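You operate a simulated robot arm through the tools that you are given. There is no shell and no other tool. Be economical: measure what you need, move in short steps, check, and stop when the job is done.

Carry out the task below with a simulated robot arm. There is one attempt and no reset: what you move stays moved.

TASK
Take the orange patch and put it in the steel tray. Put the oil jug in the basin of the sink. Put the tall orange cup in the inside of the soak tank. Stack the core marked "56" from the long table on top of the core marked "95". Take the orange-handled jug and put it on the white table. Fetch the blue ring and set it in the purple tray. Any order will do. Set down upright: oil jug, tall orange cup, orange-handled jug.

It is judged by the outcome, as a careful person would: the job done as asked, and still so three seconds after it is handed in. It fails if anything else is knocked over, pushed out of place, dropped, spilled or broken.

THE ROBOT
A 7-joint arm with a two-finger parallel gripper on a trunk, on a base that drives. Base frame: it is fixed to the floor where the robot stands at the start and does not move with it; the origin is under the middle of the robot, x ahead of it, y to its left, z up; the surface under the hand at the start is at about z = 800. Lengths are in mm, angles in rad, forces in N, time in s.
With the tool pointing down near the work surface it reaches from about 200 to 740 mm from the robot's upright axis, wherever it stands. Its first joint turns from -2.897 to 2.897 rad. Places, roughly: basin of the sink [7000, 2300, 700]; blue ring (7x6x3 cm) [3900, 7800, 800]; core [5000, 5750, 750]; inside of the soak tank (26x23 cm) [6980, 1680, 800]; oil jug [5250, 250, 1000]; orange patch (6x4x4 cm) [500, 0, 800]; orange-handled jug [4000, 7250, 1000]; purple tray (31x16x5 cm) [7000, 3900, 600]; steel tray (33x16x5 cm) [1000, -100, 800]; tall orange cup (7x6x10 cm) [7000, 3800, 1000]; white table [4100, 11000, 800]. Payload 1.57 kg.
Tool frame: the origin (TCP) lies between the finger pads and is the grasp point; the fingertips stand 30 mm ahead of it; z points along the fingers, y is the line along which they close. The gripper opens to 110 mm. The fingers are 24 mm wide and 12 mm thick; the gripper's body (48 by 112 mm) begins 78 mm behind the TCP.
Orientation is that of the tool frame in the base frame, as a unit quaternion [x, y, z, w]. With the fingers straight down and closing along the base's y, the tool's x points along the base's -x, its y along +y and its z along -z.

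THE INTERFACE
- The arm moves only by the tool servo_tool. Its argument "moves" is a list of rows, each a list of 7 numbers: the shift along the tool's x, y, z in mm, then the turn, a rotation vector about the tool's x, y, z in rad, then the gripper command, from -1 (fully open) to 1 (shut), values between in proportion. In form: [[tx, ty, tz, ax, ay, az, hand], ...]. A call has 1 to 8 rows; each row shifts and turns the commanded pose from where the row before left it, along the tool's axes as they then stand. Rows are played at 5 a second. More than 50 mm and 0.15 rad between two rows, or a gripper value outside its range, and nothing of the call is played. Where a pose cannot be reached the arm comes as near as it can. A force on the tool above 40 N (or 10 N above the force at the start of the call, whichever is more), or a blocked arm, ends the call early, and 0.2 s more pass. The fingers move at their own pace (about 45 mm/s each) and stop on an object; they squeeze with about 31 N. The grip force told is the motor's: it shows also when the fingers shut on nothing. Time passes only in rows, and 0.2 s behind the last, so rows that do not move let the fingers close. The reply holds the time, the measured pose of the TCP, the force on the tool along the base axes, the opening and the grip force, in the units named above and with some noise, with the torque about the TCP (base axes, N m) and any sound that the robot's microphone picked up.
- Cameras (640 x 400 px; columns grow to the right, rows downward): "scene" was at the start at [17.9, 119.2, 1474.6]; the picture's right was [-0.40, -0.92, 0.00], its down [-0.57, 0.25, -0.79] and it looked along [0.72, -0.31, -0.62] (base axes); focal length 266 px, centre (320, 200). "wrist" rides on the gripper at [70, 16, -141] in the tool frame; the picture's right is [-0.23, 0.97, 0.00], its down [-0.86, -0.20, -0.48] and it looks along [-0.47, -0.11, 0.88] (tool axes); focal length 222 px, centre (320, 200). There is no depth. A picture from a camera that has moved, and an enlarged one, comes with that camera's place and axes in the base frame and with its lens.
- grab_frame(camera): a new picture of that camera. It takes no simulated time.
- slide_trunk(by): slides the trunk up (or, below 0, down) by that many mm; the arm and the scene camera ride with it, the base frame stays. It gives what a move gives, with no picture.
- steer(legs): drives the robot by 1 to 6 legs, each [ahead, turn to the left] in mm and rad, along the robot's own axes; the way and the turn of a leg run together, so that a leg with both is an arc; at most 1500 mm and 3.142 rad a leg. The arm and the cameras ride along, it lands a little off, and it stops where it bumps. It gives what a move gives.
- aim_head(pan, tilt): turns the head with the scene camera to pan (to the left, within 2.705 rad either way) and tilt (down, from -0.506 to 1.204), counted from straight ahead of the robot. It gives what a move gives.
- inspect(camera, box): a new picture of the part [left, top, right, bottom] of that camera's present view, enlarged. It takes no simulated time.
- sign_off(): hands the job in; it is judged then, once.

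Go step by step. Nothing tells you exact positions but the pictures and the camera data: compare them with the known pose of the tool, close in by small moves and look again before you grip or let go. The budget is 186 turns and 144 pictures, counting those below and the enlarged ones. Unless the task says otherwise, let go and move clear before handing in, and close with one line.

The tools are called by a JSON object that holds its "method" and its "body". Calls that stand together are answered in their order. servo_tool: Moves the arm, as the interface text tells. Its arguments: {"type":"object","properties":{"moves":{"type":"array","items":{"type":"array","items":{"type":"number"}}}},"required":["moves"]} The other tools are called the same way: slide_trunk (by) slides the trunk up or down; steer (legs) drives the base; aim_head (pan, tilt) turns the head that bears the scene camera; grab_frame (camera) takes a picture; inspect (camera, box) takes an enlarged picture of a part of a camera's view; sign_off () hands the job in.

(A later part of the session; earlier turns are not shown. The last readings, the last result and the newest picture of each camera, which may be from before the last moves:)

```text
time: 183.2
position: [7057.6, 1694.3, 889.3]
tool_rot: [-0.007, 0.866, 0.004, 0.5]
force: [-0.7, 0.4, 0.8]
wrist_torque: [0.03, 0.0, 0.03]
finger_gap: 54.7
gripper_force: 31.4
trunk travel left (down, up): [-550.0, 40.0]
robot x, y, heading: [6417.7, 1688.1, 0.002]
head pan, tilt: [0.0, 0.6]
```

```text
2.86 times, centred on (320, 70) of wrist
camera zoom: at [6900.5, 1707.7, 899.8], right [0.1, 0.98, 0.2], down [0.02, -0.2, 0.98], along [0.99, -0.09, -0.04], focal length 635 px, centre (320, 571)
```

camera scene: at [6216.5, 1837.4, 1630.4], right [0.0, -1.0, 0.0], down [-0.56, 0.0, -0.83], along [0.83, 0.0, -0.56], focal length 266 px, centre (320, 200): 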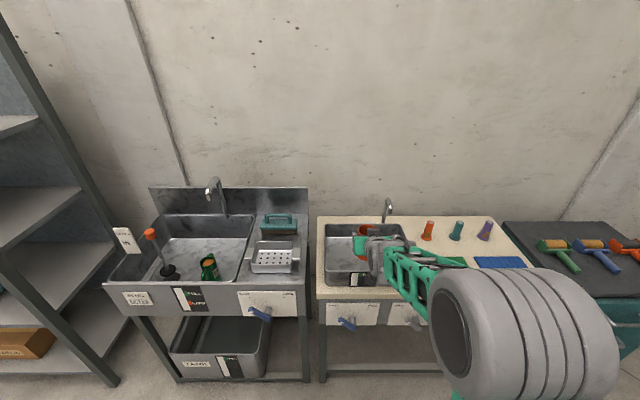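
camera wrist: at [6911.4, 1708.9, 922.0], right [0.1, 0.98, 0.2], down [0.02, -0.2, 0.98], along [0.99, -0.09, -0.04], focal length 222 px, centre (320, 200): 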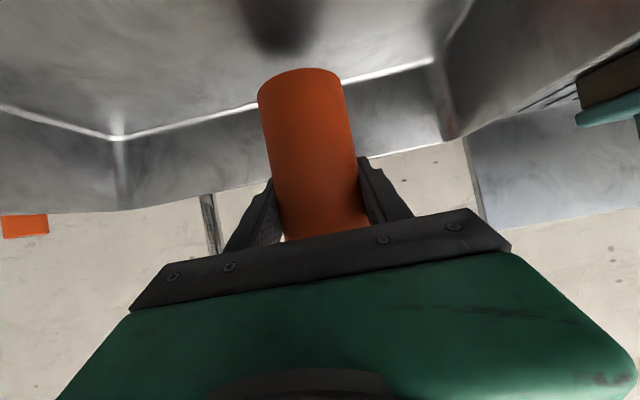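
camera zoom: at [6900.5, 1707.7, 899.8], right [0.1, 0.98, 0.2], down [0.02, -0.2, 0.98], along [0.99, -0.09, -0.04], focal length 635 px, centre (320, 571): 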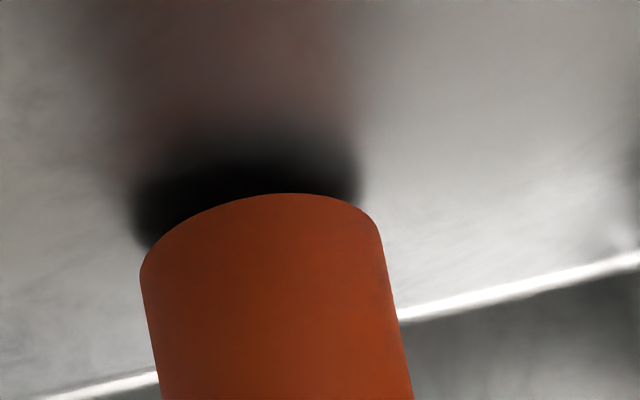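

{"method": "servo_tool", "body": {"moves": [[2.6, 0, 1.5, 0, 0, 0, 1], [2.6, 0, 1.5, 0, 0, 0, 1], [0, 0, 0, 0, 0, 0, 1]]}}

{"method": "inspect", "body": {"camera": "wrist", "box": [220, 0, 420, 140]}}

```text
time: 184.1
position: [7057.2, 1693.0, 883.3]
tool_rot: [-0.007, 0.866, 0.004, 0.5]
force: [-0.8, 1.3, -1.6]
wrist_torque: [0.02, -0.01, 0.01]
finger_gap: 54.8
gripper_force: 31.0
trunk travel left (down, up): [-550.0, 40.0]
robot x, y, heading: [6415.9, 1683.5, 0.004]
head pan, tilt: [0.0, 0.6]
```

```text
2.86 times, centred on (320, 70) of wrist
camera zoom: at [6900.9, 1707.4, 893.3], right [0.1, 0.98, 0.2], down [0.02, -0.2, 0.98], along [0.99, -0.09, -0.04], focal length 635 px, centre (320, 571)
```

zoom: 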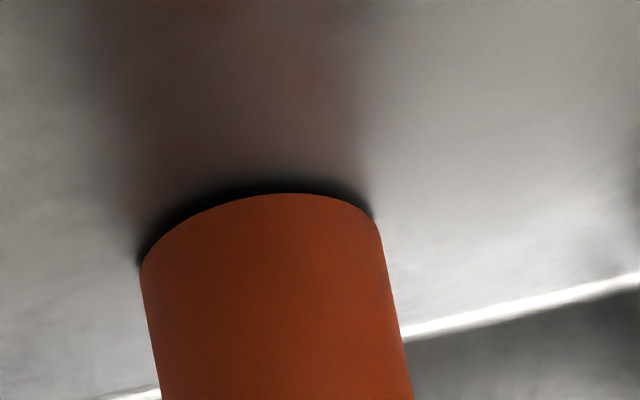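

Nearly touching; I'll take the last millimetres in tiny steps.

{"method": "servo_tool", "body": {"moves": [[1.3, 0, 0.75, 0, 0, 0, 1], [1.3, 0, 0.75, 0, 0, 0, 1], [0, 0, 0, 0, 0, 0, 1]]}}

```text
time: 184.8
position: [7056.4, 1694.8, 879.6]
tool_rot: [-0.008, 0.867, 0.004, 0.499]
force: [-0.1, 0.5, -0.1]
wrist_torque: [0.0, 0.0, 0.0]
finger_gap: 54.9
gripper_force: 31.4
trunk travel left (down, up): [-550.0, 40.0]
robot x, y, heading: [6415.7, 1685.6, 0.004]
head pan, tilt: [0.0, 0.6]
```

{"method": "servo_tool", "body": {"moves": [[0.87, 0, 0.5, 0, 0, 0, 1], [0.87, 0, 0.5, 0, 0, 0, 1], [0, 0, 0, 0, 0, 0, 1]]}}

{"method": "inspect", "body": {"camera": "wrist", "box": [220, 0, 420, 140]}}

```text
time: 185.7
position: [7056.3, 1694.5, 879.1]
tool_rot: [-0.007, 0.866, 0.004, 0.501]
force: [-0.6, 0.0, 8.3]
wrist_torque: [0.06, -0.03, 0.0]
finger_gap: 54.9
gripper_force: 30.9
trunk travel left (down, up): [-550.0, 40.0]
robot x, y, heading: [6419.7, 1685.5, 0.006]
head pan, tilt: [0.0, 0.6]
```

```text
2.86 times, centred on (320, 70) of wrist
camera zoom: at [6900.9, 1707.9, 889.4], right [0.1, 0.98, 0.2], down [0.01, -0.2, 0.98], along [1.0, -0.09, -0.03], focal length 635 px, centre (320, 571)
```

zoom: 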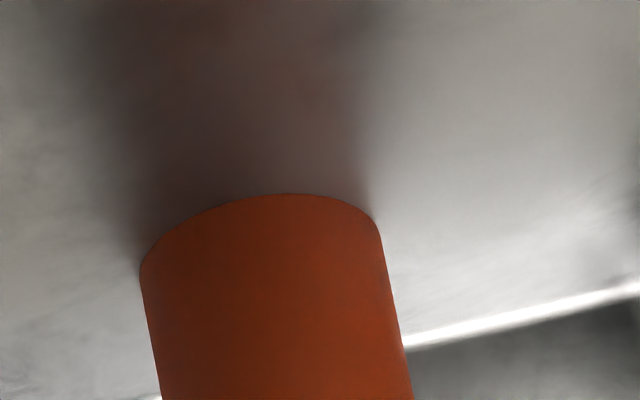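

{"method": "servo_tool", "body": {"moves": [[0, 0, 0, 0, 0, 0, 0], [0, 0, 0, 0, 0, 0, -0.2], [0, 0, 0, 0, 0, 0, -0.4], [0, 0, 0, 0, 0, 0, -0.5], [0, 0, 0, 0, 0, 0, -0.5]]}}

{"method": "grab_frame", "body": {"camera": "wrist"}}

```text
time: 186.8
position: [7057.1, 1694.4, 878.4]
tool_rot: [-0.007, 0.867, 0.004, 0.499]
force: [-1.1, 0.2, -0.3]
wrist_torque: [-0.01, 0.03, 0.02]
finger_gap: 82.3
gripper_force: 0.1
trunk travel left (down, up): [-550.0, 40.0]
robot x, y, heading: [6420.5, 1684.7, 0.004]
head pan, tilt: [0.0, 0.6]
```

```text
66 pictures are left
camera wrist: at [6900.6, 1708.0, 888.4], right [0.1, 0.98, 0.2], down [0.02, -0.2, 0.98], along [0.99, -0.09, -0.04], focal length 222 px, centre (320, 200)
```

wrist: 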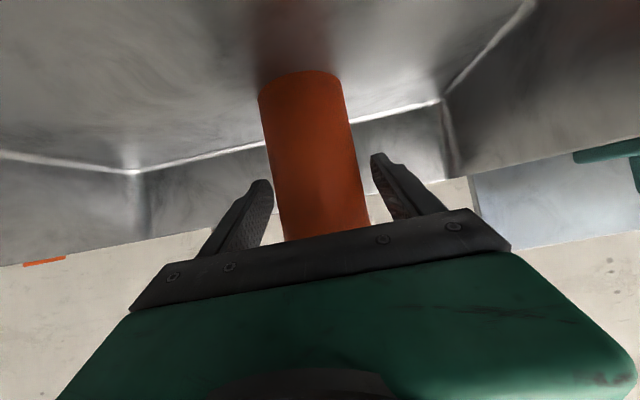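

{"method": "servo_tool", "body": {"moves": [[-17.3, 0, -10, 0, 0, 0, -0.5], [-26, 0, -15, 0, 0, 0, -0.5], [-34.6, 0, -20, 0, 0, 0, -0.5], [-34.6, 0, -20, 0, 0, 0, -0.5], [-34.6, 0, -20, 0, 0, 0, -0.5], [0, 0, 0, 0, 0, 0, -0.5]]}}

{"method": "steer", "body": {"legs": [[-250, 0]]}}

{"method": "inspect", "body": {"camera": "scene", "box": [220, 180, 440, 340]}}

```text
time: 188.2
position: [7056.6, 1695.4, 1047.9]
tool_rot: [-0.008, 0.866, 0.004, 0.5]
force: [0.1, -0.1, 0.8]
wrist_torque: [-0.01, -0.01, -0.02]
finger_gap: 82.4
gripper_force: 0.1
trunk travel left (down, up): [-550.0, 40.0]
robot x, y, heading: [6420.8, 1685.9, 0.008]
head pan, tilt: [0.0, 0.6]
```

```text
time: 190.1
position: [6802.2, 1694.1, 1048.0]
tool_rot: [-0.007, 0.866, 0.004, 0.499]
force: [0.2, -0.4, 0.1]
wrist_torque: [-0.01, 0.01, 0.02]
finger_gap: 82.4
gripper_force: 0.0
trunk travel left (down, up): [-550.0, 40.0]
robot x, y, heading: [6164.1, 1684.2, 0.002]
head pan, tilt: [0.0, 0.6]
```

```text
2.50 times, centred on (330, 260) of scene
camera zoom: at [6190.1, 1837.6, 1630.3], right [0.0, -1.0, 0.0], down [-0.56, 0.0, -0.83], along [0.83, 0.0, -0.56], focal length 666 px, centre (295, 50)
```

zoom: 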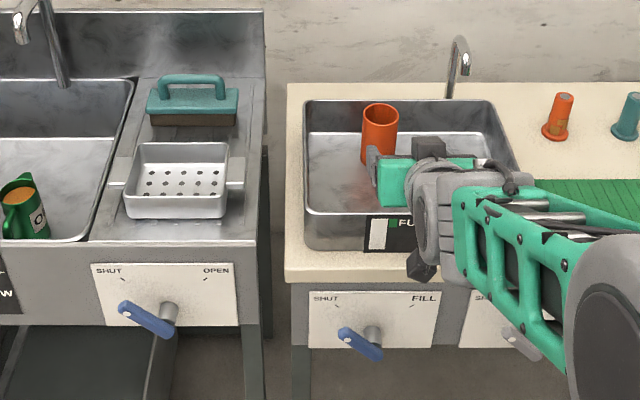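

{"method": "servo_tool", "body": {"moves": [[0, 0, 0, 0, 0.149, 0, -0.5], [0, 0, 0, 0, 0.149, 0, -0.5], [0, 0, 0, 0, 0.149, 0, -0.5], [0, 0, 0, 0, 0.149, 0, -0.5], [0, 0, 0, 0, 0.149, 0, -0.5], [0, 0, 0, 0, 0.149, 0, -0.5], [0, 0, 0, 0, 0.149, 0, -0.5], [0, 0, 0, 0, 0, 0, -0.5]]}}

{"method": "servo_tool", "body": {"moves": [[45, 0, -10, 0, 0, 0, -0.5], [45, 0, -10, 0, 0, 0, -0.5], [45, 0, -10, 0, 0, 0, -0.5], [45, 0, -10, 0, 0, 0, -0.5], [45, 0, -10, 0, 0, 0, -0.5], [0, 0, 0, 0, 0, 0, -0.5]]}}

{"method": "steer", "body": {"legs": [[-264, 0], [0, 1.6], [1300, 0], [1300, 0]]}}

{"method": "aim_head", "body": {"pan": 0.5, "tilt": 0.3}}

{"method": "grab_frame", "body": {"camera": "scene"}}

```text
time: 191.9
position: [6801.8, 1693.6, 1047.6]
tool_rot: [-0.007, 1.0, -0.001, 0.001]
force: [0.4, 0.6, 0.4]
wrist_torque: [0.0, 0.01, -0.01]
finger_gap: 82.3
gripper_force: 0.1
trunk travel left (down, up): [-550.0, 40.0]
robot x, y, heading: [6162.0, 1684.9, 0.001]
head pan, tilt: [0.0, 0.6]
```

```text
time: 193.3
position: [6577.0, 1689.9, 1098.5]
tool_rot: [-0.007, 1.0, -0.002, 0.0]
force: [0.4, -0.4, 0.0]
wrist_torque: [0.04, -0.03, 0.0]
finger_gap: 82.3
gripper_force: 0.1
trunk travel left (down, up): [-550.0, 40.0]
robot x, y, heading: [6164.7, 1678.9, 0.001]
head pan, tilt: [0.0, 0.6]
```

```text
time: 211.2
position: [5873.1, 4679.5, 1098.7]
tool_rot: [0.715, -0.699, 0.0, -0.002]
force: [0.3, -0.5, 0.5]
wrist_torque: [-0.02, 0.03, 0.0]
finger_gap: 82.6
gripper_force: 0.1
trunk travel left (down, up): [-550.0, 40.0]
robot x, y, heading: [5881.7, 4264.8, 1.589]
head pan, tilt: [0.0, 0.6]
```

```text
time: 212.1
position: [5873.1, 4678.7, 1097.5]
tool_rot: [0.716, -0.699, -0.001, -0.001]
force: [0.1, -0.3, 0.4]
wrist_torque: [0.02, -0.01, -0.01]
finger_gap: 82.4
gripper_force: 0.0
trunk travel left (down, up): [-550.0, 40.0]
robot x, y, heading: [5882.9, 4263.6, 1.586]
head pan, tilt: [0.499, 0.3]
```

```text
64 pictures are left
camera scene: at [5683.3, 4283.8, 1657.8], right [0.87, 0.49, 0.0], down [0.14, -0.26, -0.96], along [-0.47, 0.83, -0.3], focal length 266 px, centre (320, 200)
```

scene: 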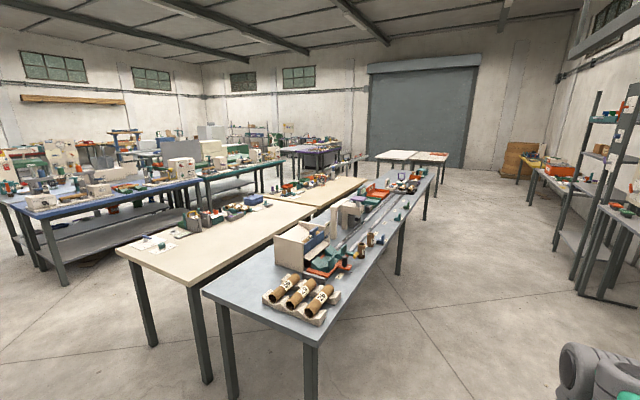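

{"method": "inspect", "body": {"camera": "scene", "box": [200, 160, 460, 350]}}

{"method": "inspect", "body": {"camera": "scene", "box": [255, 220, 395, 335]}}

```text
2.11 times, centred on (330, 255) of scene
camera zoom: at [5683.3, 4283.8, 1657.8], right [0.87, 0.49, 0.0], down [0.14, -0.26, -0.96], along [-0.47, 0.83, -0.3], focal length 561 px, centre (299, 84)
```

zoom: 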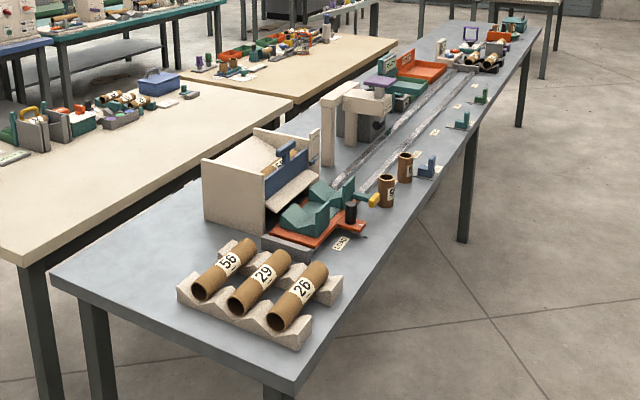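

```text
3.48 times, centred on (325, 278) of scene
camera zoom: at [5683.3, 4283.8, 1657.8], right [0.87, 0.49, 0.0], down [0.14, -0.26, -0.96], along [-0.47, 0.83, -0.3], focal length 927 px, centre (303, -70)
```

zoom: 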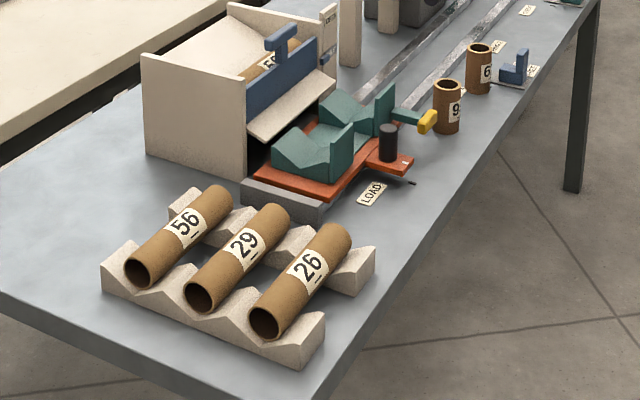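

{"method": "steer", "body": {"legs": [[0, 1.555], [952, 0], [0, -1.571], [400, 0]]}}

{"method": "aim_head", "body": {"pan": -0.1, "tilt": 0.8}}

{"method": "grab_frame", "body": {"camera": "scene"}}

{"method": "grab_frame", "body": {"camera": "wrist"}}

```text
time: 226.8
position: [4912.3, 5087.7, 1099.7]
tool_rot: [0.715, -0.699, 0.001, -0.001]
force: [-0.6, 0.0, -0.3]
wrist_torque: [-0.02, 0.0, -0.03]
finger_gap: 82.4
gripper_force: 0.0
trunk travel left (down, up): [-550.0, 40.0]
robot x, y, heading: [4921.8, 4673.0, 1.583]
head pan, tilt: [0.499, 0.3]
```

```text
time: 227.8
position: [4911.9, 5087.2, 1099.0]
tool_rot: [0.715, -0.699, 0.0, -0.001]
force: [0.2, -0.6, 0.7]
wrist_torque: [0.0, 0.01, -0.01]
finger_gap: 82.6
gripper_force: 0.0
trunk travel left (down, up): [-550.0, 40.0]
robot x, y, heading: [4923.7, 4671.8, 1.574]
head pan, tilt: [-0.099, 0.799]
```

```text
61 pictures are left
camera scene: at [4774.3, 4691.0, 1613.5], right [1.0, -0.09, 0.0], down [-0.06, -0.71, -0.7], along [0.06, 0.69, -0.72], focal length 266 px, centre (320, 200)
```

scene: 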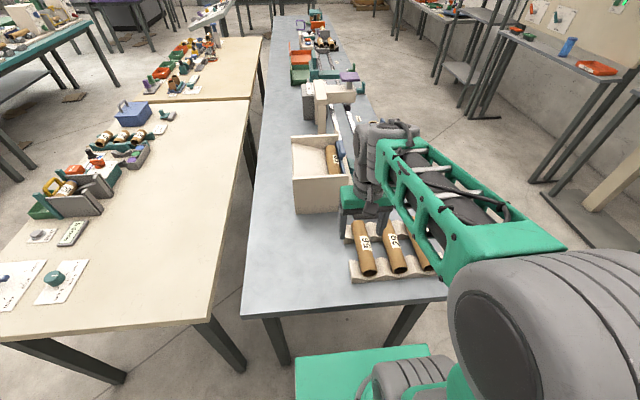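

```text
60 pictures are left
camera wrist: at [4898.8, 5016.3, 1240.5], right [-0.98, 0.2, 0.0], down [0.18, 0.86, 0.48], along [0.1, 0.47, -0.88], focal length 222 px, centre (320, 200)
```

wrist: 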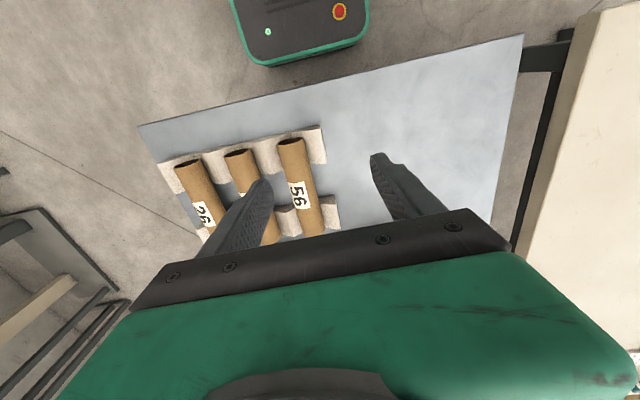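

{"method": "servo_tool", "body": {"moves": [[-40, -22, 0, 0, 0, 0.055, -0.36], [-40, -22, 0, 0, 0, 0, -0.36], [-38, -21, 0, 0, 0, 0, -0.36], [0, 0, 45, 0, 0, 0, -0.36], [0, 0, 45, 0, 0, 0, -0.36], [0, 0, 45, 0, 0, 0, -0.36], [0, 0, 0, 0, 0, 0, -0.36]]}}

{"method": "grab_frame", "body": {"camera": "wrist"}}

{"method": "inspect", "body": {"camera": "scene", "box": [300, 160, 460, 290]}}

```text
time: 229.4
position: [4977.0, 5202.5, 962.3]
tool_rot: [-0.695, 0.719, 0.0, 0.001]
force: [0.0, -0.1, 0.4]
wrist_torque: [-0.01, -0.02, 0.03]
finger_gap: 74.6
gripper_force: 0.1
trunk travel left (down, up): [-550.0, 40.0]
robot x, y, heading: [4921.7, 4676.8, 1.581]
head pan, tilt: [-0.099, 0.799]
```

```text
59 pictures are left
camera wrist: at [4958.9, 5133.3, 1104.3], right [-0.97, 0.26, 0.0], down [0.23, 0.85, 0.48], along [0.12, 0.46, -0.88], focal length 222 px, centre (320, 200)
```

wrist: 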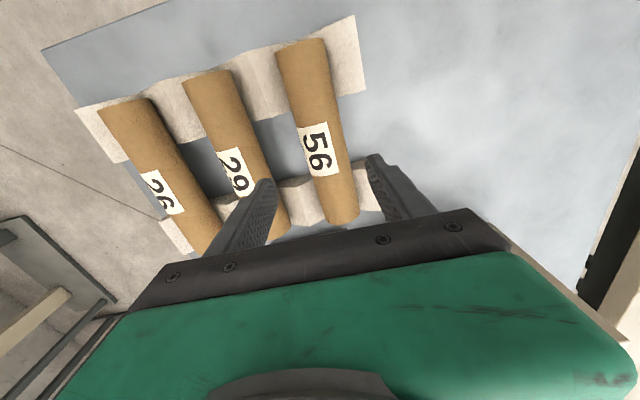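

```text
3.08 times, centred on (380, 225) of scene
camera zoom: at [4774.3, 4691.1, 1613.5], right [1.0, -0.09, 0.0], down [-0.06, -0.71, -0.7], along [0.06, 0.69, -0.72], focal length 820 px, centre (135, 123)
```

zoom: 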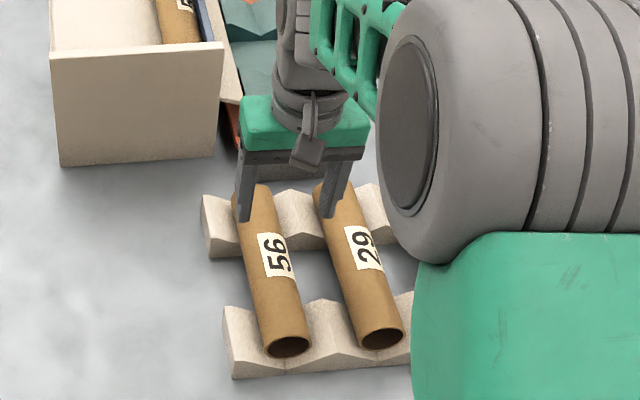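

{"method": "servo_tool", "body": {"moves": [[-5, 1, 40, 0, 0, -0.03, -0.36], [0, 0, 40, 0, 0, 0, -0.36], [0, 0, 0, 0, 0, 0, -0.36]]}}

{"method": "inspect", "body": {"camera": "scene", "box": [300, 160, 460, 290]}}

{"method": "grab_frame", "body": {"camera": "wrist"}}

```text
time: 230.2
position: [4977.9, 5211.0, 883.3]
tool_rot: [-0.707, 0.707, 0.0, 0.001]
force: [0.1, -0.1, 0.6]
wrist_torque: [0.0, 0.02, -0.01]
finger_gap: 75.0
gripper_force: 0.0
trunk travel left (down, up): [-550.0, 40.0]
robot x, y, heading: [4920.1, 4672.9, 1.582]
head pan, tilt: [-0.099, 0.799]
```

```text
3.08 times, centred on (380, 225) of scene
camera zoom: at [4774.4, 4691.0, 1613.5], right [1.0, -0.09, 0.0], down [-0.06, -0.71, -0.7], along [0.06, 0.69, -0.72], focal length 820 px, centre (135, 123)
```

zoom: 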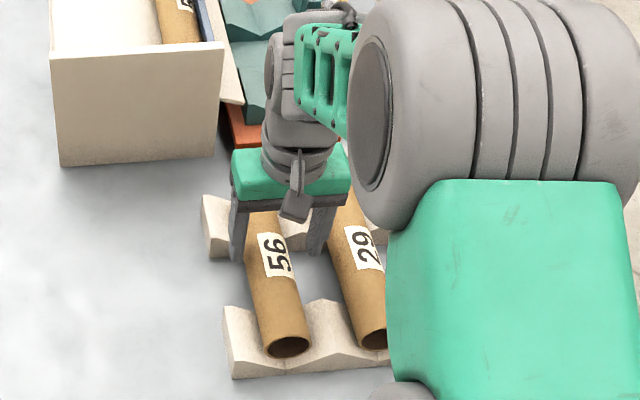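

```text
56 pictures are left
camera wrist: at [4961.7, 5139.4, 1025.7], right [-0.97, 0.23, 0.0], down [0.2, 0.85, 0.48], along [0.11, 0.47, -0.88], focal length 222 px, centre (320, 200)
```

wrist: 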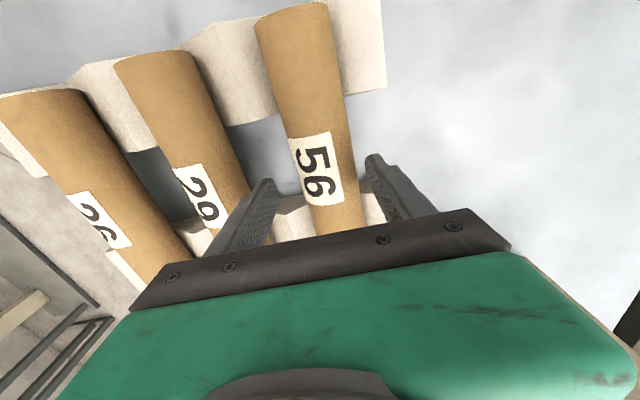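

{"method": "servo_tool", "body": {"moves": [[0, 0, 0, 0, 0, 0, -0.24], [0, 0, 25, 0, 0, 0, -0.24], [0, 0, 20, 0, 0, 0, -0.24], [0, 0, 18, 0, 0, 0, -0.24], [0, 0, 0, 0, 0, 0, -0.24]]}}

{"method": "inspect", "body": {"camera": "scene", "box": [300, 160, 460, 290]}}

```text
time: 231.2
position: [4977.1, 5208.7, 830.0]
tool_rot: [-0.706, 0.708, 0.001, 0.0]
force: [-1.2, -10.0, 15.3]
wrist_torque: [-0.47, 0.31, 0.06]
finger_gap: 68.1
gripper_force: 0.0
trunk travel left (down, up): [-550.0, 40.0]
robot x, y, heading: [4918.7, 4668.3, 1.579]
head pan, tilt: [-0.099, 0.799]
stopped in row 5: the force on the tool passed its limit at 47 N (the readings are from after the stop); the commanded pose is now the measured one
```

```text
3.08 times, centred on (380, 225) of scene
camera zoom: at [4774.1, 4689.0, 1613.8], right [1.0, -0.09, 0.0], down [-0.06, -0.71, -0.7], along [0.06, 0.7, -0.72], focal length 820 px, centre (135, 123)
```

zoom: 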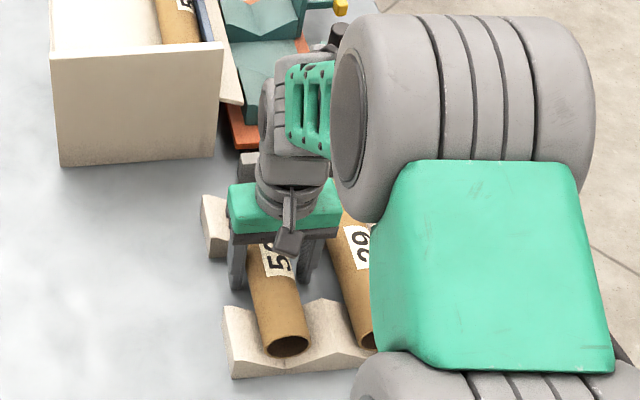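

{"method": "servo_tool", "body": {"moves": [[0, 0, -4, 0, 0, 0, -0.24], [0, 0, 0, 0, 0, 0, -0.24]]}}

{"method": "grab_frame", "body": {"camera": "wrist"}}

```text
time: 231.8
position: [4977.0, 5211.8, 831.4]
tool_rot: [-0.706, 0.708, 0.001, 0.001]
force: [-0.2, 0.3, -0.3]
wrist_torque: [0.01, -0.02, 0.01]
finger_gap: 68.1
gripper_force: 0.0
trunk travel left (down, up): [-550.0, 40.0]
robot x, y, heading: [4922.2, 4671.5, 1.582]
head pan, tilt: [-0.099, 0.799]
```

```text
54 pictures are left
camera wrist: at [4962.5, 5141.2, 974.0], right [-0.97, 0.23, 0.0], down [0.2, 0.85, 0.48], along [0.11, 0.47, -0.88], focal length 222 px, centre (320, 200)
```

wrist: 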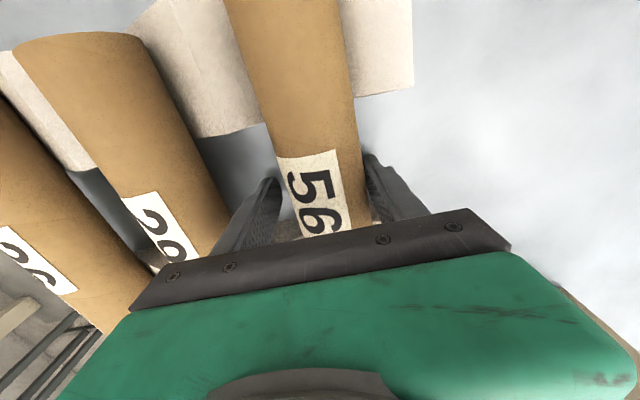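

{"method": "servo_tool", "body": {"moves": [[0, 0, 0, 0, 0, 0, 0.1], [0, 0, 0, 0, 0, 0, 1], [0, 0, 0, 0, 0, 0, 1], [0, 0, 0, 0, 0, 0, 1]]}}

{"method": "servo_tool", "body": {"moves": [[0, 0, -15, 0, 0, 0, 1], [0, 0, -30, 0, 0, 0, 1], [0, 0, -40, 0, 0, 0, 1], [0, 0, -40, 0, 0, 0, 1], [0, 0, -40, 0, 0, 0, 1], [0, 0, -40, 0, 0, 0, 1], [0, 0, 0, 0, 0, 0, 1]]}}

{"method": "inspect", "body": {"camera": "scene", "box": [290, 120, 460, 290]}}

```text
time: 232.8
position: [4977.8, 5210.5, 832.9]
tool_rot: [-0.706, 0.708, 0.001, 0.001]
force: [-1.6, 0.2, 1.4]
wrist_torque: [0.06, -0.01, 0.01]
finger_gap: 48.4
gripper_force: 31.2
trunk travel left (down, up): [-550.0, 40.0]
robot x, y, heading: [4925.6, 4672.0, 1.577]
head pan, tilt: [-0.099, 0.799]
```

```text
time: 234.4
position: [4976.0, 5209.2, 1038.4]
tool_rot: [-0.707, 0.707, 0.001, 0.001]
force: [-0.6, 0.1, -1.1]
wrist_torque: [-0.01, -0.04, -0.01]
finger_gap: 48.4
gripper_force: 31.0
trunk travel left (down, up): [-550.0, 40.0]
robot x, y, heading: [4922.4, 4671.4, 1.58]
head pan, tilt: [-0.099, 0.799]
```

```text
2.35 times, centred on (375, 205) of scene
camera zoom: at [4774.3, 4691.0, 1613.4], right [1.0, -0.09, 0.0], down [-0.06, -0.71, -0.7], along [0.06, 0.69, -0.72], focal length 627 px, centre (191, 188)
```

zoom: 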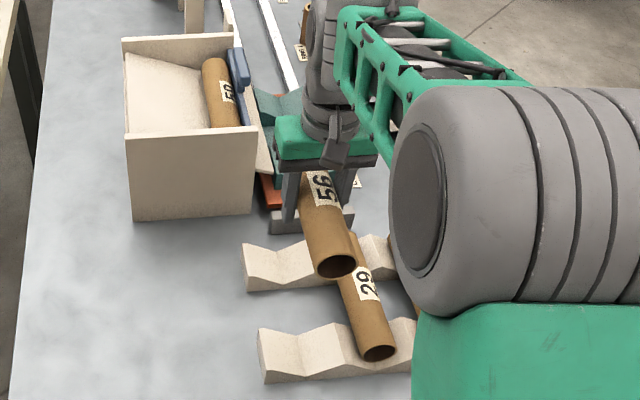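

{"method": "steer", "body": {"legs": [[-600, 0]]}}

{"method": "servo_tool", "body": {"moves": [[0, 0, -40, 0, 0, 0, 1], [0, 0, -40, 0, 0, 0, 1], [0, 0, 0, 0, -0.143, 0, 1], [0, 0, 0, 0, -0.143, 0, 1], [0, 0, 0, 0, -0.143, 0, 1], [0, 0, 0, 0, -0.143, 0, 1], [0, 0, 0, 0, -0.143, 0, 1], [0, 0, 0, 0, -0.143, 0, 1]]}}

{"method": "servo_tool", "body": {"moves": [[0, 0, 0, 0, -0.143, 0, 1], [0, 0, 0, 0, -0.143, 0, 1], [0, 0, 0, 0, -0.143, 0, 1], [0, 0, 0, 0, -0.143, 0, 1], [0, 0, 0, 0, -0.141, 0, 1], [0, 0, 0, 0, 0, 0, 1]]}}

{"method": "grab_frame", "body": {"camera": "scene"}}

```text
time: 237.7
position: [4987.2, 4622.9, 1039.0]
tool_rot: [-0.704, 0.71, 0.001, 0.0]
force: [-0.3, 0.5, -0.8]
wrist_torque: [0.01, -0.01, 0.0]
finger_gap: 48.2
gripper_force: 30.6
trunk travel left (down, up): [-550.0, 40.0]
robot x, y, heading: [4925.7, 4085.5, 1.577]
head pan, tilt: [-0.099, 0.799]
stopped in leg 1: the robot was blocked; the commanded pose is now the measured one
```

```text
time: 239.5
position: [4986.4, 4622.8, 1118.1]
tool_rot: [-0.64, 0.645, 0.293, 0.297]
force: [-0.1, -0.6, -1.4]
wrist_torque: [0.02, -0.01, -0.03]
finger_gap: 48.7
gripper_force: 31.0
trunk travel left (down, up): [-550.0, 40.0]
robot x, y, heading: [4927.0, 4083.4, 1.576]
head pan, tilt: [-0.099, 0.799]
```

```text
time: 240.9
position: [4987.0, 4623.5, 1119.3]
tool_rot: [-0.497, 0.5, 0.499, 0.503]
force: [-0.2, 0.7, -0.7]
wrist_torque: [0.01, -0.02, 0.02]
finger_gap: 48.6
gripper_force: 31.0
trunk travel left (down, up): [-550.0, 40.0]
robot x, y, heading: [4931.7, 4085.4, 1.577]
head pan, tilt: [-0.099, 0.799]
```

```text
52 pictures are left
camera scene: at [4781.7, 4105.5, 1613.5], right [1.0, -0.1, 0.0], down [-0.07, -0.71, -0.7], along [0.07, 0.69, -0.72], focal length 266 px, centre (320, 200)
```

scene: 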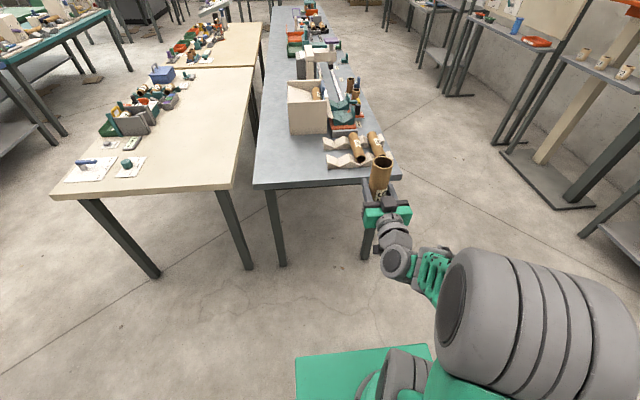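

{"method": "steer", "body": {"legs": [[150, 0], [0, -1.577], [970, 0], [0, 1.571], [1560, 0], [0, 1.571]]}}

{"method": "aim_head", "body": {"pan": -0.1, "tilt": 0.6}}

{"method": "grab_frame", "body": {"camera": "scene"}}

{"method": "grab_frame", "body": {"camera": "wrist"}}

```text
refused: 1560 is not a number from -1500 to 1500
```

```text
time: 241.6
position: [4986.0, 4622.4, 1118.8]
tool_rot: [-0.497, 0.503, 0.497, 0.503]
force: [0.3, -0.3, -0.4]
wrist_torque: [0.02, 0.02, 0.0]
finger_gap: 48.5
gripper_force: 31.2
trunk travel left (down, up): [-550.0, 40.0]
robot x, y, heading: [4926.3, 4085.2, 1.572]
head pan, tilt: [-0.099, 0.6]
```

```text
51 pictures are left
camera scene: at [4782.4, 4113.0, 1630.3], right [1.0, -0.1, 0.0], down [-0.05, -0.56, -0.82], along [0.08, 0.82, -0.57], focal length 266 px, centre (320, 200)
```

scene: 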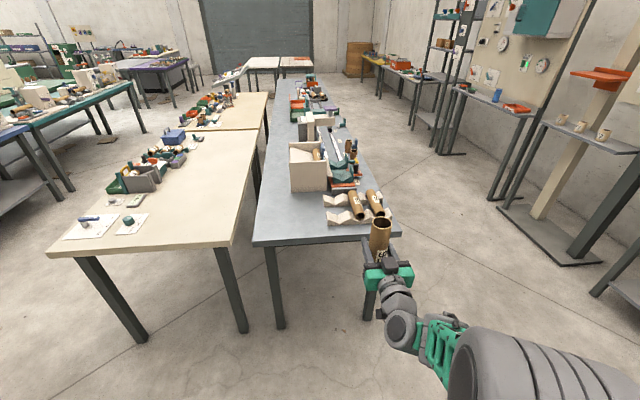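

```text
50 pictures are left
camera wrist: at [4970.0, 4481.6, 1049.1], right [-0.97, 0.01, 0.23], down [0.19, -0.48, 0.85], along [0.12, 0.88, 0.47], focal length 222 px, centre (320, 200)
```

wrist: 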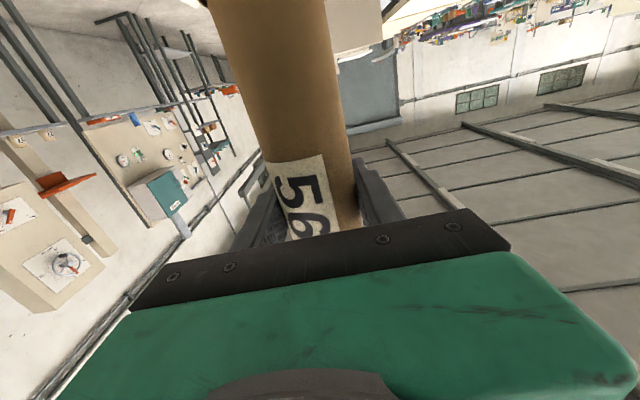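

{"method": "steer", "body": {"legs": [[150, 0], [0, -1.577], [970, 0], [0, 1.571], [1490, 0], [0, 1.571]]}}

{"method": "aim_head", "body": {"pan": -0.05, "tilt": 0.6}}

{"method": "grab_frame", "body": {"camera": "scene"}}

```text
time: 266.2
position: [5327.5, 5762.7, 1118.1]
tool_rot: [-0.707, -0.007, 0.707, -0.006]
force: [-0.4, -0.6, -1.3]
wrist_torque: [-0.04, 0.0, 0.03]
finger_gap: 48.3
gripper_force: 30.6
trunk travel left (down, up): [-550.0, 40.0]
robot x, y, heading: [5864.5, 5725.6, -3.108]
head pan, tilt: [-0.099, 0.6]
```

```text
time: 266.8
position: [5327.1, 5763.2, 1118.5]
tool_rot: [-0.707, -0.008, 0.707, -0.008]
force: [-0.4, 0.0, 0.1]
wrist_torque: [-0.02, 0.01, -0.06]
finger_gap: 48.4
gripper_force: 31.0
trunk travel left (down, up): [-550.0, 40.0]
robot x, y, heading: [5864.3, 5722.3, -3.108]
head pan, tilt: [-0.051, 0.6]
```

```text
49 pictures are left
camera scene: at [5840.3, 5569.5, 1630.3], right [0.02, 1.0, 0.0], down [0.56, -0.01, -0.83], along [-0.82, 0.01, -0.56], focal length 266 px, centre (320, 200)
```

scene: 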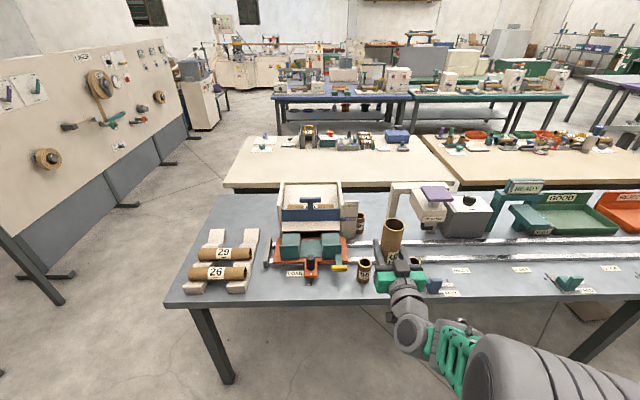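

{"method": "inspect", "body": {"camera": "scene", "box": [260, 180, 480, 320]}}

```text
2.86 times, centred on (370, 250) of scene
camera zoom: at [5840.3, 5569.5, 1630.3], right [0.02, 1.0, 0.0], down [0.56, -0.01, -0.83], along [-0.82, 0.01, -0.56], focal length 761 px, centre (177, 57)
```

zoom: 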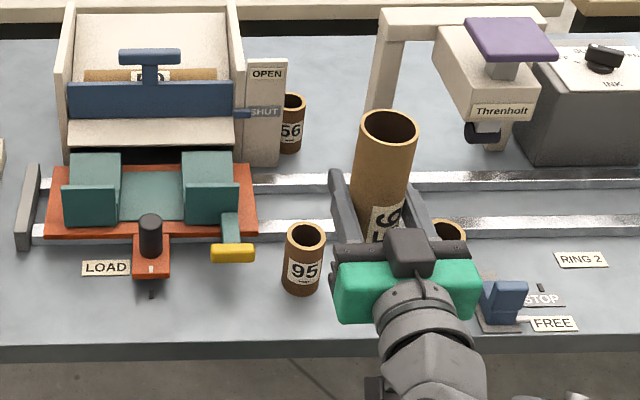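

{"method": "inspect", "body": {"camera": "scene", "box": [340, 205, 400, 290]}}

```text
4.71 times, centred on (370, 248) of scene
camera zoom: at [5840.3, 5569.5, 1630.3], right [0.02, 1.0, 0.0], down [0.56, -0.01, -0.83], along [-0.82, 0.01, -0.56], focal length 1254 px, centre (85, -24)
```

zoom: 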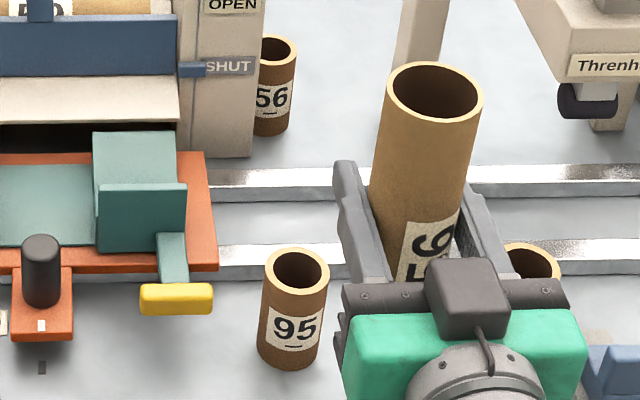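

{"method": "steer", "body": {"legs": [[0, -1.604], [-1490, 0], [0, -1.571], [-940, 0], [0, 1.571]]}}

{"method": "servo_tool", "body": {"moves": [[0, 0, 0, 0, 0.143, 0, 1], [0, 0, 0, 0, 0.143, 0, 1], [0, 0, 0, 0, 0.143, 0, 1], [0, 0, 0, 0, 0.143, 0, 1], [0, 0, 0, 0, 0.143, 0, 1], [0, 0, 0, 0, 0.143, 0, 1], [0, 0, 0, 0, 0.143, 0, 1], [0, 0, 0, 0, 0.143, 0, 1]]}}

{"method": "servo_tool", "body": {"moves": [[0, 0, 0, 0, 0.143, 0, 1], [0, 0, 0, 0, 0.143, 0, 1], [0, 0, 0, 0, 0.141, 0, 1], [0, 0, 0, 0, 0, 0, 1]]}}

```text
time: 290.4
position: [4987.3, 4816.1, 1117.8]
tool_rot: [-0.477, 0.522, 0.477, 0.522]
force: [0.3, 0.3, -1.1]
wrist_torque: [0.03, 0.01, 0.0]
finger_gap: 48.6
gripper_force: 30.8
trunk travel left (down, up): [-550.0, 40.0]
robot x, y, heading: [4890.2, 4286.3, 1.497]
head pan, tilt: [-0.051, 0.6]
```

```text
time: 292.2
position: [4987.9, 4816.1, 1118.2]
tool_rot: [-0.659, 0.721, 0.143, 0.156]
force: [-0.6, 0.9, -0.9]
wrist_torque: [0.01, -0.01, 0.0]
finger_gap: 49.1
gripper_force: 31.2
trunk travel left (down, up): [-550.0, 40.0]
robot x, y, heading: [4887.8, 4289.9, 1.495]
head pan, tilt: [-0.051, 0.6]
```

```text
time: 293.2
position: [4988.2, 4817.0, 1119.0]
tool_rot: [-0.675, 0.738, 0.0, 0.001]
force: [0.7, 0.4, -0.9]
wrist_torque: [0.01, 0.01, 0.02]
finger_gap: 48.8
gripper_force: 30.9
trunk travel left (down, up): [-550.0, 40.0]
robot x, y, heading: [4889.7, 4288.4, 1.492]
head pan, tilt: [-0.051, 0.6]
```

{"method": "steer", "body": {"legs": [[0, 0.083], [385, 0]]}}

{"method": "aim_head", "body": {"pan": -0.1, "tilt": 0.8}}

```text
time: 296.1
position: [4942.2, 5201.6, 1117.7]
tool_rot: [-0.704, 0.71, 0.0, 0.001]
force: [-0.1, 0.7, -1.6]
wrist_torque: [0.01, 0.02, -0.04]
finger_gap: 48.8
gripper_force: 30.3
trunk travel left (down, up): [-550.0, 40.0]
robot x, y, heading: [4890.9, 4667.9, 1.576]
head pan, tilt: [-0.051, 0.6]
```

```text
time: 296.8
position: [4941.7, 5201.3, 1118.0]
tool_rot: [-0.704, 0.71, 0.0, 0.001]
force: [0.8, -1.2, -0.1]
wrist_torque: [0.0, -0.02, 0.0]
finger_gap: 49.0
gripper_force: 31.5
trunk travel left (down, up): [-550.0, 40.0]
robot x, y, heading: [4886.0, 4664.9, 1.569]
head pan, tilt: [-0.099, 0.799]
```

{"method": "servo_tool", "body": {"moves": [[-9, -36, 0, 0, 0, -0.004, 1], [0, 0, 40, 0, 0, 0, 1], [0, 0, 40, 0, 0, 0, 1], [0, 0, 40, 0, 0, 0, 1], [0, 0, 40, 0, 0, 0, 1], [0, 0, 40, 0, 0, 0, 1], [0, 0, 0, 0, 0, 0, 1]]}}

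{"method": "inspect", "body": {"camera": "scene", "box": [300, 160, 460, 290]}}

```text
time: 298.4
position: [4979.1, 5212.1, 916.8]
tool_rot: [-0.706, 0.708, 0.0, 0.001]
force: [-1.1, -0.7, -0.7]
wrist_torque: [-0.02, -0.03, 0.02]
finger_gap: 48.8
gripper_force: 31.1
trunk travel left (down, up): [-550.0, 40.0]
robot x, y, heading: [4886.4, 4667.1, 1.577]
head pan, tilt: [-0.099, 0.799]
```

```text
3.08 times, centred on (380, 225) of scene
camera zoom: at [4737.7, 4684.6, 1613.5], right [1.0, -0.1, 0.0], down [-0.07, -0.71, -0.7], along [0.07, 0.69, -0.72], focal length 820 px, centre (135, 123)
```

zoom: 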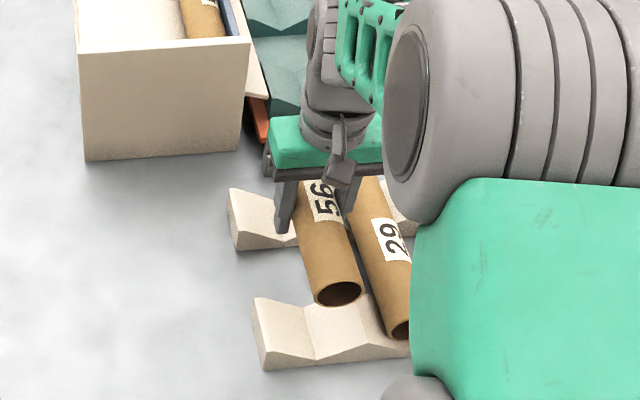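

{"method": "servo_tool", "body": {"moves": [[0, 1, 30, 0, 0, 0, 1], [0, 0, 30, 0, 0, 0, 1], [0, 0, 14, 0, 0, 0, 1], [0, 0, 5, 0, 0, 0, 1], [0, 0, 0, 0, 0, 0, 1]]}}

{"method": "grab_frame", "body": {"camera": "wrist"}}

```text
time: 299.6
position: [4979.8, 5212.0, 839.5]
tool_rot: [-0.706, 0.709, 0.001, 0.002]
force: [-0.1, 0.3, 0.6]
wrist_torque: [0.02, 0.0, -0.02]
finger_gap: 49.0
gripper_force: 30.9
trunk travel left (down, up): [-550.0, 40.0]
robot x, y, heading: [4884.6, 4664.9, 1.573]
head pan, tilt: [-0.099, 0.799]
```

```text
45 pictures are left
camera wrist: at [4963.0, 5141.3, 980.5], right [-0.97, 0.23, 0.0], down [0.2, 0.85, 0.48], along [0.11, 0.47, -0.88], focal length 222 px, centre (320, 200)
```

wrist: 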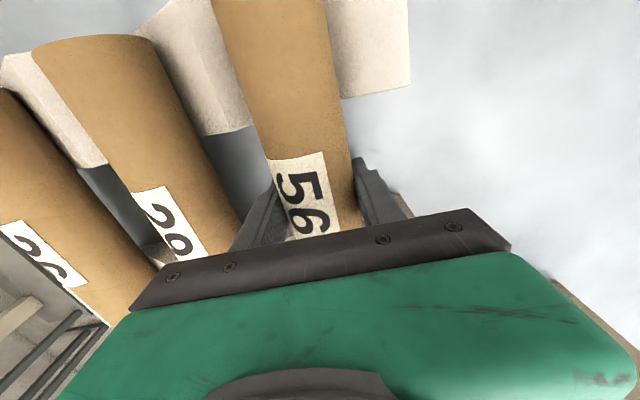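

{"method": "servo_tool", "body": {"moves": [[0, 1, 2, 0, 0, 0, 1], [0, 0, 2, 0, 0, 0, 1], [0, 0, 1.5, 0, 0, 0, 1], [0, 0, 0, 0, 0, 0, 1]]}}

```text
time: 300.6
position: [4976.8, 5212.2, 835.4]
tool_rot: [-0.706, 0.708, 0.003, 0.003]
force: [-6.1, 1.1, 19.7]
wrist_torque: [0.52, -0.22, -0.01]
finger_gap: 48.8
gripper_force: 30.7
trunk travel left (down, up): [-550.0, 40.0]
robot x, y, heading: [4885.9, 4665.0, 1.579]
head pan, tilt: [-0.099, 0.799]
```

{"method": "servo_tool", "body": {"moves": [[0, 1, -1, 0, 0, 0, 1], [0, 0, 0, 0, 0, 0, 1], [0, 0, 0, 0, 0, 0, 0], [0, 0, 0, 0, 0, 0, -0.24], [0, 0, 0, 0, 0, 0, -0.24], [0, 0, -20, 0, 0, 0, -0.24], [0, 0, -40, 0, 0, 0, -0.24], [0, 0, -40, 0, 0, 0, -0.24]]}}

{"method": "servo_tool", "body": {"moves": [[0, 0, -45, 0, 0, 0, -0.24], [0, 0, -45, 0, 0, 0, -0.24], [0, 0, -45, 0, 0, 0, -0.24], [0, 0, 0, 0, 0, 0, -0.24]]}}

{"method": "grab_frame", "body": {"camera": "wrist"}}

```text
time: 302.4
position: [4975.9, 5208.3, 935.7]
tool_rot: [-0.706, 0.708, 0.0, 0.001]
force: [0.7, 0.2, -0.4]
wrist_torque: [-0.03, 0.01, 0.03]
finger_gap: 68.4
gripper_force: 0.0
trunk travel left (down, up): [-550.0, 40.0]
robot x, y, heading: [4886.4, 4664.0, 1.578]
head pan, tilt: [-0.099, 0.799]
```

```text
time: 303.4
position: [4974.6, 5210.1, 1069.9]
tool_rot: [-0.706, 0.708, -0.001, 0.001]
force: [0.3, 0.6, 0.4]
wrist_torque: [0.02, 0.0, 0.0]
finger_gap: 68.2
gripper_force: 0.0
trunk travel left (down, up): [-550.0, 40.0]
robot x, y, heading: [4888.8, 4667.9, 1.576]
head pan, tilt: [-0.099, 0.799]
```

```text
44 pictures are left
camera wrist: at [4959.2, 5139.8, 1212.4], right [-0.97, 0.23, 0.0], down [0.2, 0.85, 0.48], along [0.11, 0.47, -0.88], focal length 222 px, centre (320, 200)
```

wrist: 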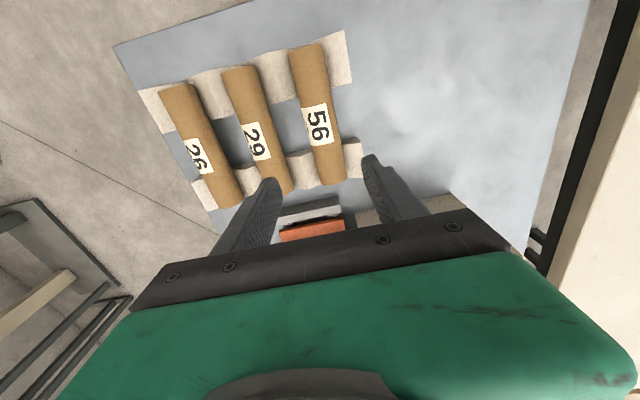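

{"method": "servo_tool", "body": {"moves": [[0, 0, -45, 0, 0, 0, -0.24], [0, 0, -45, 0, 0, 0, -0.24], [0, 0, 0, 0, 0, 0, -0.24]]}}

{"method": "steer", "body": {"legs": [[-430, 0], [0, -1.576], [950, 0], [0, 1.571], [1500, 0], [0, 1.571]]}}

```text
time: 304.2
position: [4976.4, 5211.6, 1160.6]
tool_rot: [-0.706, 0.708, 0.0, 0.001]
force: [0.7, -0.5, 0.4]
wrist_torque: [0.0, -0.01, 0.01]
finger_gap: 68.2
gripper_force: 0.1
trunk travel left (down, up): [-550.0, 40.0]
robot x, y, heading: [4888.8, 4667.0, 1.576]
head pan, tilt: [-0.099, 0.799]
```

```text
time: 329.9
position: [5342.5, 5788.4, 1159.0]
tool_rot: [1.0, -0.003, -0.001, -0.001]
force: [-0.9, -0.1, -1.4]
wrist_torque: [-0.02, 0.04, -0.01]
finger_gap: 68.5
gripper_force: 0.1
trunk travel left (down, up): [-550.0, 40.0]
robot x, y, heading: [5886.8, 5699.0, -3.136]
head pan, tilt: [-0.099, 0.799]
```

{"method": "steer", "body": {"legs": [[330, 0]]}}

{"method": "aim_head", "body": {"pan": -0.1, "tilt": 0.7}}

{"method": "grab_frame", "body": {"camera": "wrist"}}

{"method": "inspect", "body": {"camera": "scene", "box": [260, 160, 460, 300]}}

```text
time: 332.1
position: [5011.7, 5793.5, 1158.7]
tool_rot: [1.0, -0.007, -0.001, -0.001]
force: [-1.6, 0.4, -0.4]
wrist_torque: [-0.02, -0.02, 0.04]
finger_gap: 68.1
gripper_force: 0.0
trunk travel left (down, up): [-550.0, 40.0]
robot x, y, heading: [5556.9, 5699.2, 3.139]
head pan, tilt: [-0.099, 0.799]
```

```text
time: 332.7
position: [5011.3, 5794.2, 1158.6]
tool_rot: [1.0, -0.006, -0.001, -0.001]
force: [-0.5, -0.9, 0.8]
wrist_torque: [0.04, 0.0, 0.01]
finger_gap: 68.1
gripper_force: 0.1
trunk travel left (down, up): [-550.0, 40.0]
robot x, y, heading: [5554.7, 5695.6, 3.136]
head pan, tilt: [-0.099, 0.7]
```

```text
43 pictures are left
camera wrist: at [5082.8, 5776.1, 1301.1], right [-0.24, -0.97, 0.0], down [-0.85, 0.21, 0.48], along [-0.47, 0.12, -0.88], focal length 222 px, centre (320, 200)
```

wrist: 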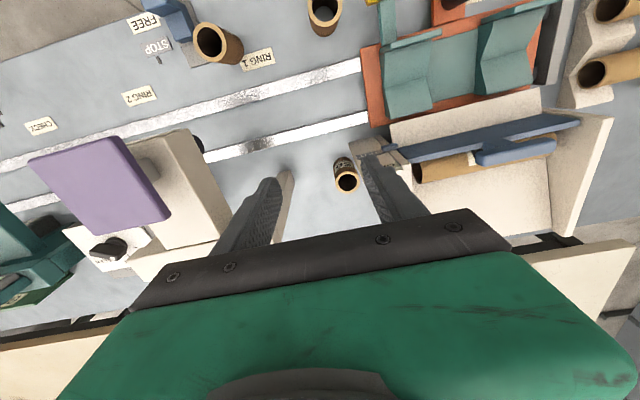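

```text
2.86 times, centred on (360, 230) of scene
camera zoom: at [5530.5, 5551.3, 1621.7], right [0.1, 0.99, 0.0], down [0.64, -0.07, -0.76], along [-0.76, 0.08, -0.64], focal length 761 px, centre (206, 114)
```

zoom: 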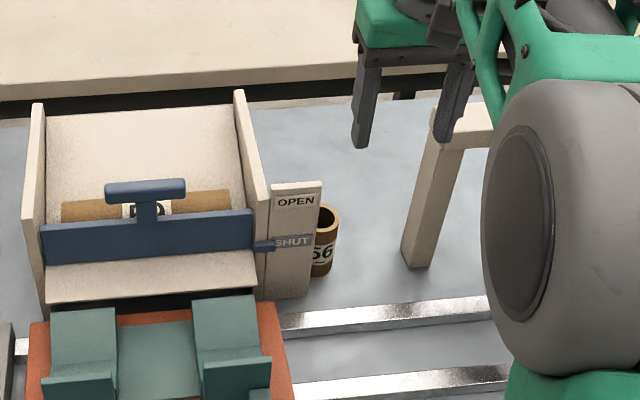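

{"method": "servo_tool", "body": {"moves": [[-39, 8, 0, 0, 0, 0, -0.3], [-39, 8, 0, 0, 0, 0, -0.3], [-38, 7, 0, 0, 0, 0, -0.3], [0, 0, 45, 0, 0, 0, -0.3], [0, 0, 45, 0, 0, 0, -0.3], [0, 0, 45, 0, 0, 0, -0.3], [0, 0, 30, 0, 0, 0, -0.3], [0, 0, 0, 0, 0, 0, -0.3]]}}

{"method": "grab_frame", "body": {"camera": "wrist"}}

{"method": "inspect", "body": {"camera": "scene", "box": [260, 160, 460, 300]}}

```text
time: 334.5
position: [4895.5, 5770.5, 994.5]
tool_rot: [1.0, -0.005, 0.0, -0.001]
force: [-0.3, 0.8, 0.8]
wrist_torque: [0.0, 0.0, 0.02]
finger_gap: 71.6
gripper_force: 0.0
trunk travel left (down, up): [-550.0, 40.0]
robot x, y, heading: [5562.5, 5699.3, 3.135]
head pan, tilt: [-0.099, 0.7]
```

```text
41 pictures are left
camera wrist: at [4966.3, 5753.9, 1135.4], right [-0.24, -0.97, 0.0], down [-0.85, 0.21, 0.48], along [-0.47, 0.12, -0.88], focal length 222 px, centre (320, 200)
```

wrist: 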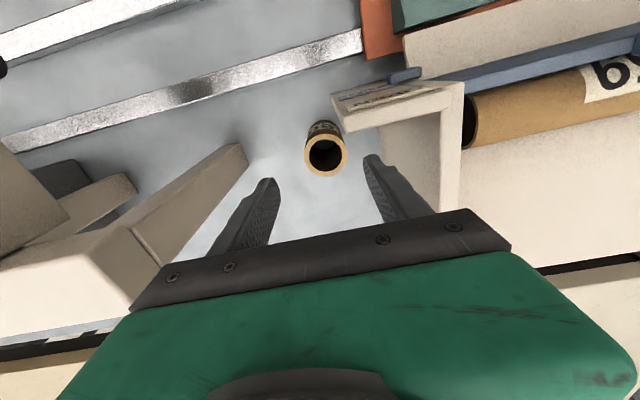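

```text
2.86 times, centred on (360, 230) of scene
camera zoom: at [5530.4, 5551.3, 1621.7], right [0.1, 0.99, 0.0], down [0.64, -0.07, -0.76], along [-0.76, 0.08, -0.64], focal length 761 px, centre (206, 114)
```

zoom: 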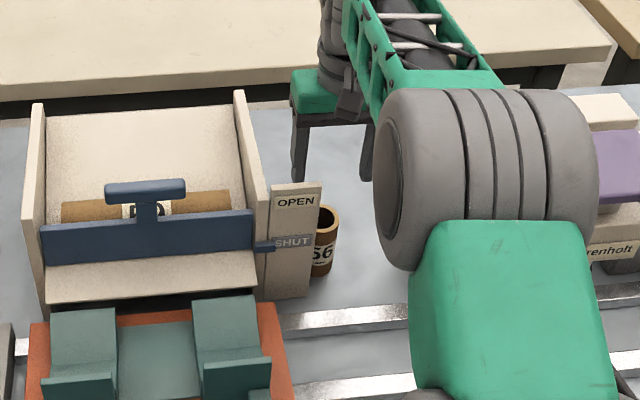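

{"method": "servo_tool", "body": {"moves": [[-6, 2, 25, 0, 0, 0, -0.3], [0, 0, 27, 0, 0, 0, -0.3], [0, 0, 0, 0, 0, 0, -0.3]]}}

{"method": "grab_frame", "body": {"camera": "wrist"}}

```text
time: 335.3
position: [4890.0, 5771.1, 941.4]
tool_rot: [1.0, -0.006, 0.0, -0.003]
force: [1.1, -0.5, 0.3]
wrist_torque: [0.01, 0.0, -0.02]
finger_gap: 71.7
gripper_force: 0.0
trunk travel left (down, up): [-550.0, 40.0]
robot x, y, heading: [5555.5, 5699.7, 3.14]
head pan, tilt: [-0.099, 0.7]
```

```text
39 pictures are left
camera wrist: at [4960.1, 5752.5, 1082.9], right [-0.24, -0.97, 0.0], down [-0.85, 0.21, 0.48], along [-0.47, 0.12, -0.88], focal length 222 px, centre (320, 200)
```

wrist: 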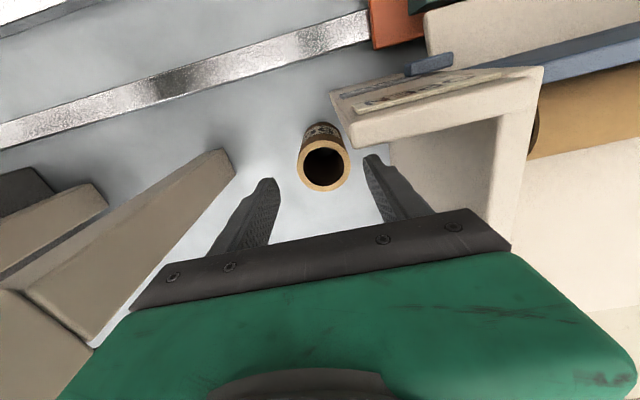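

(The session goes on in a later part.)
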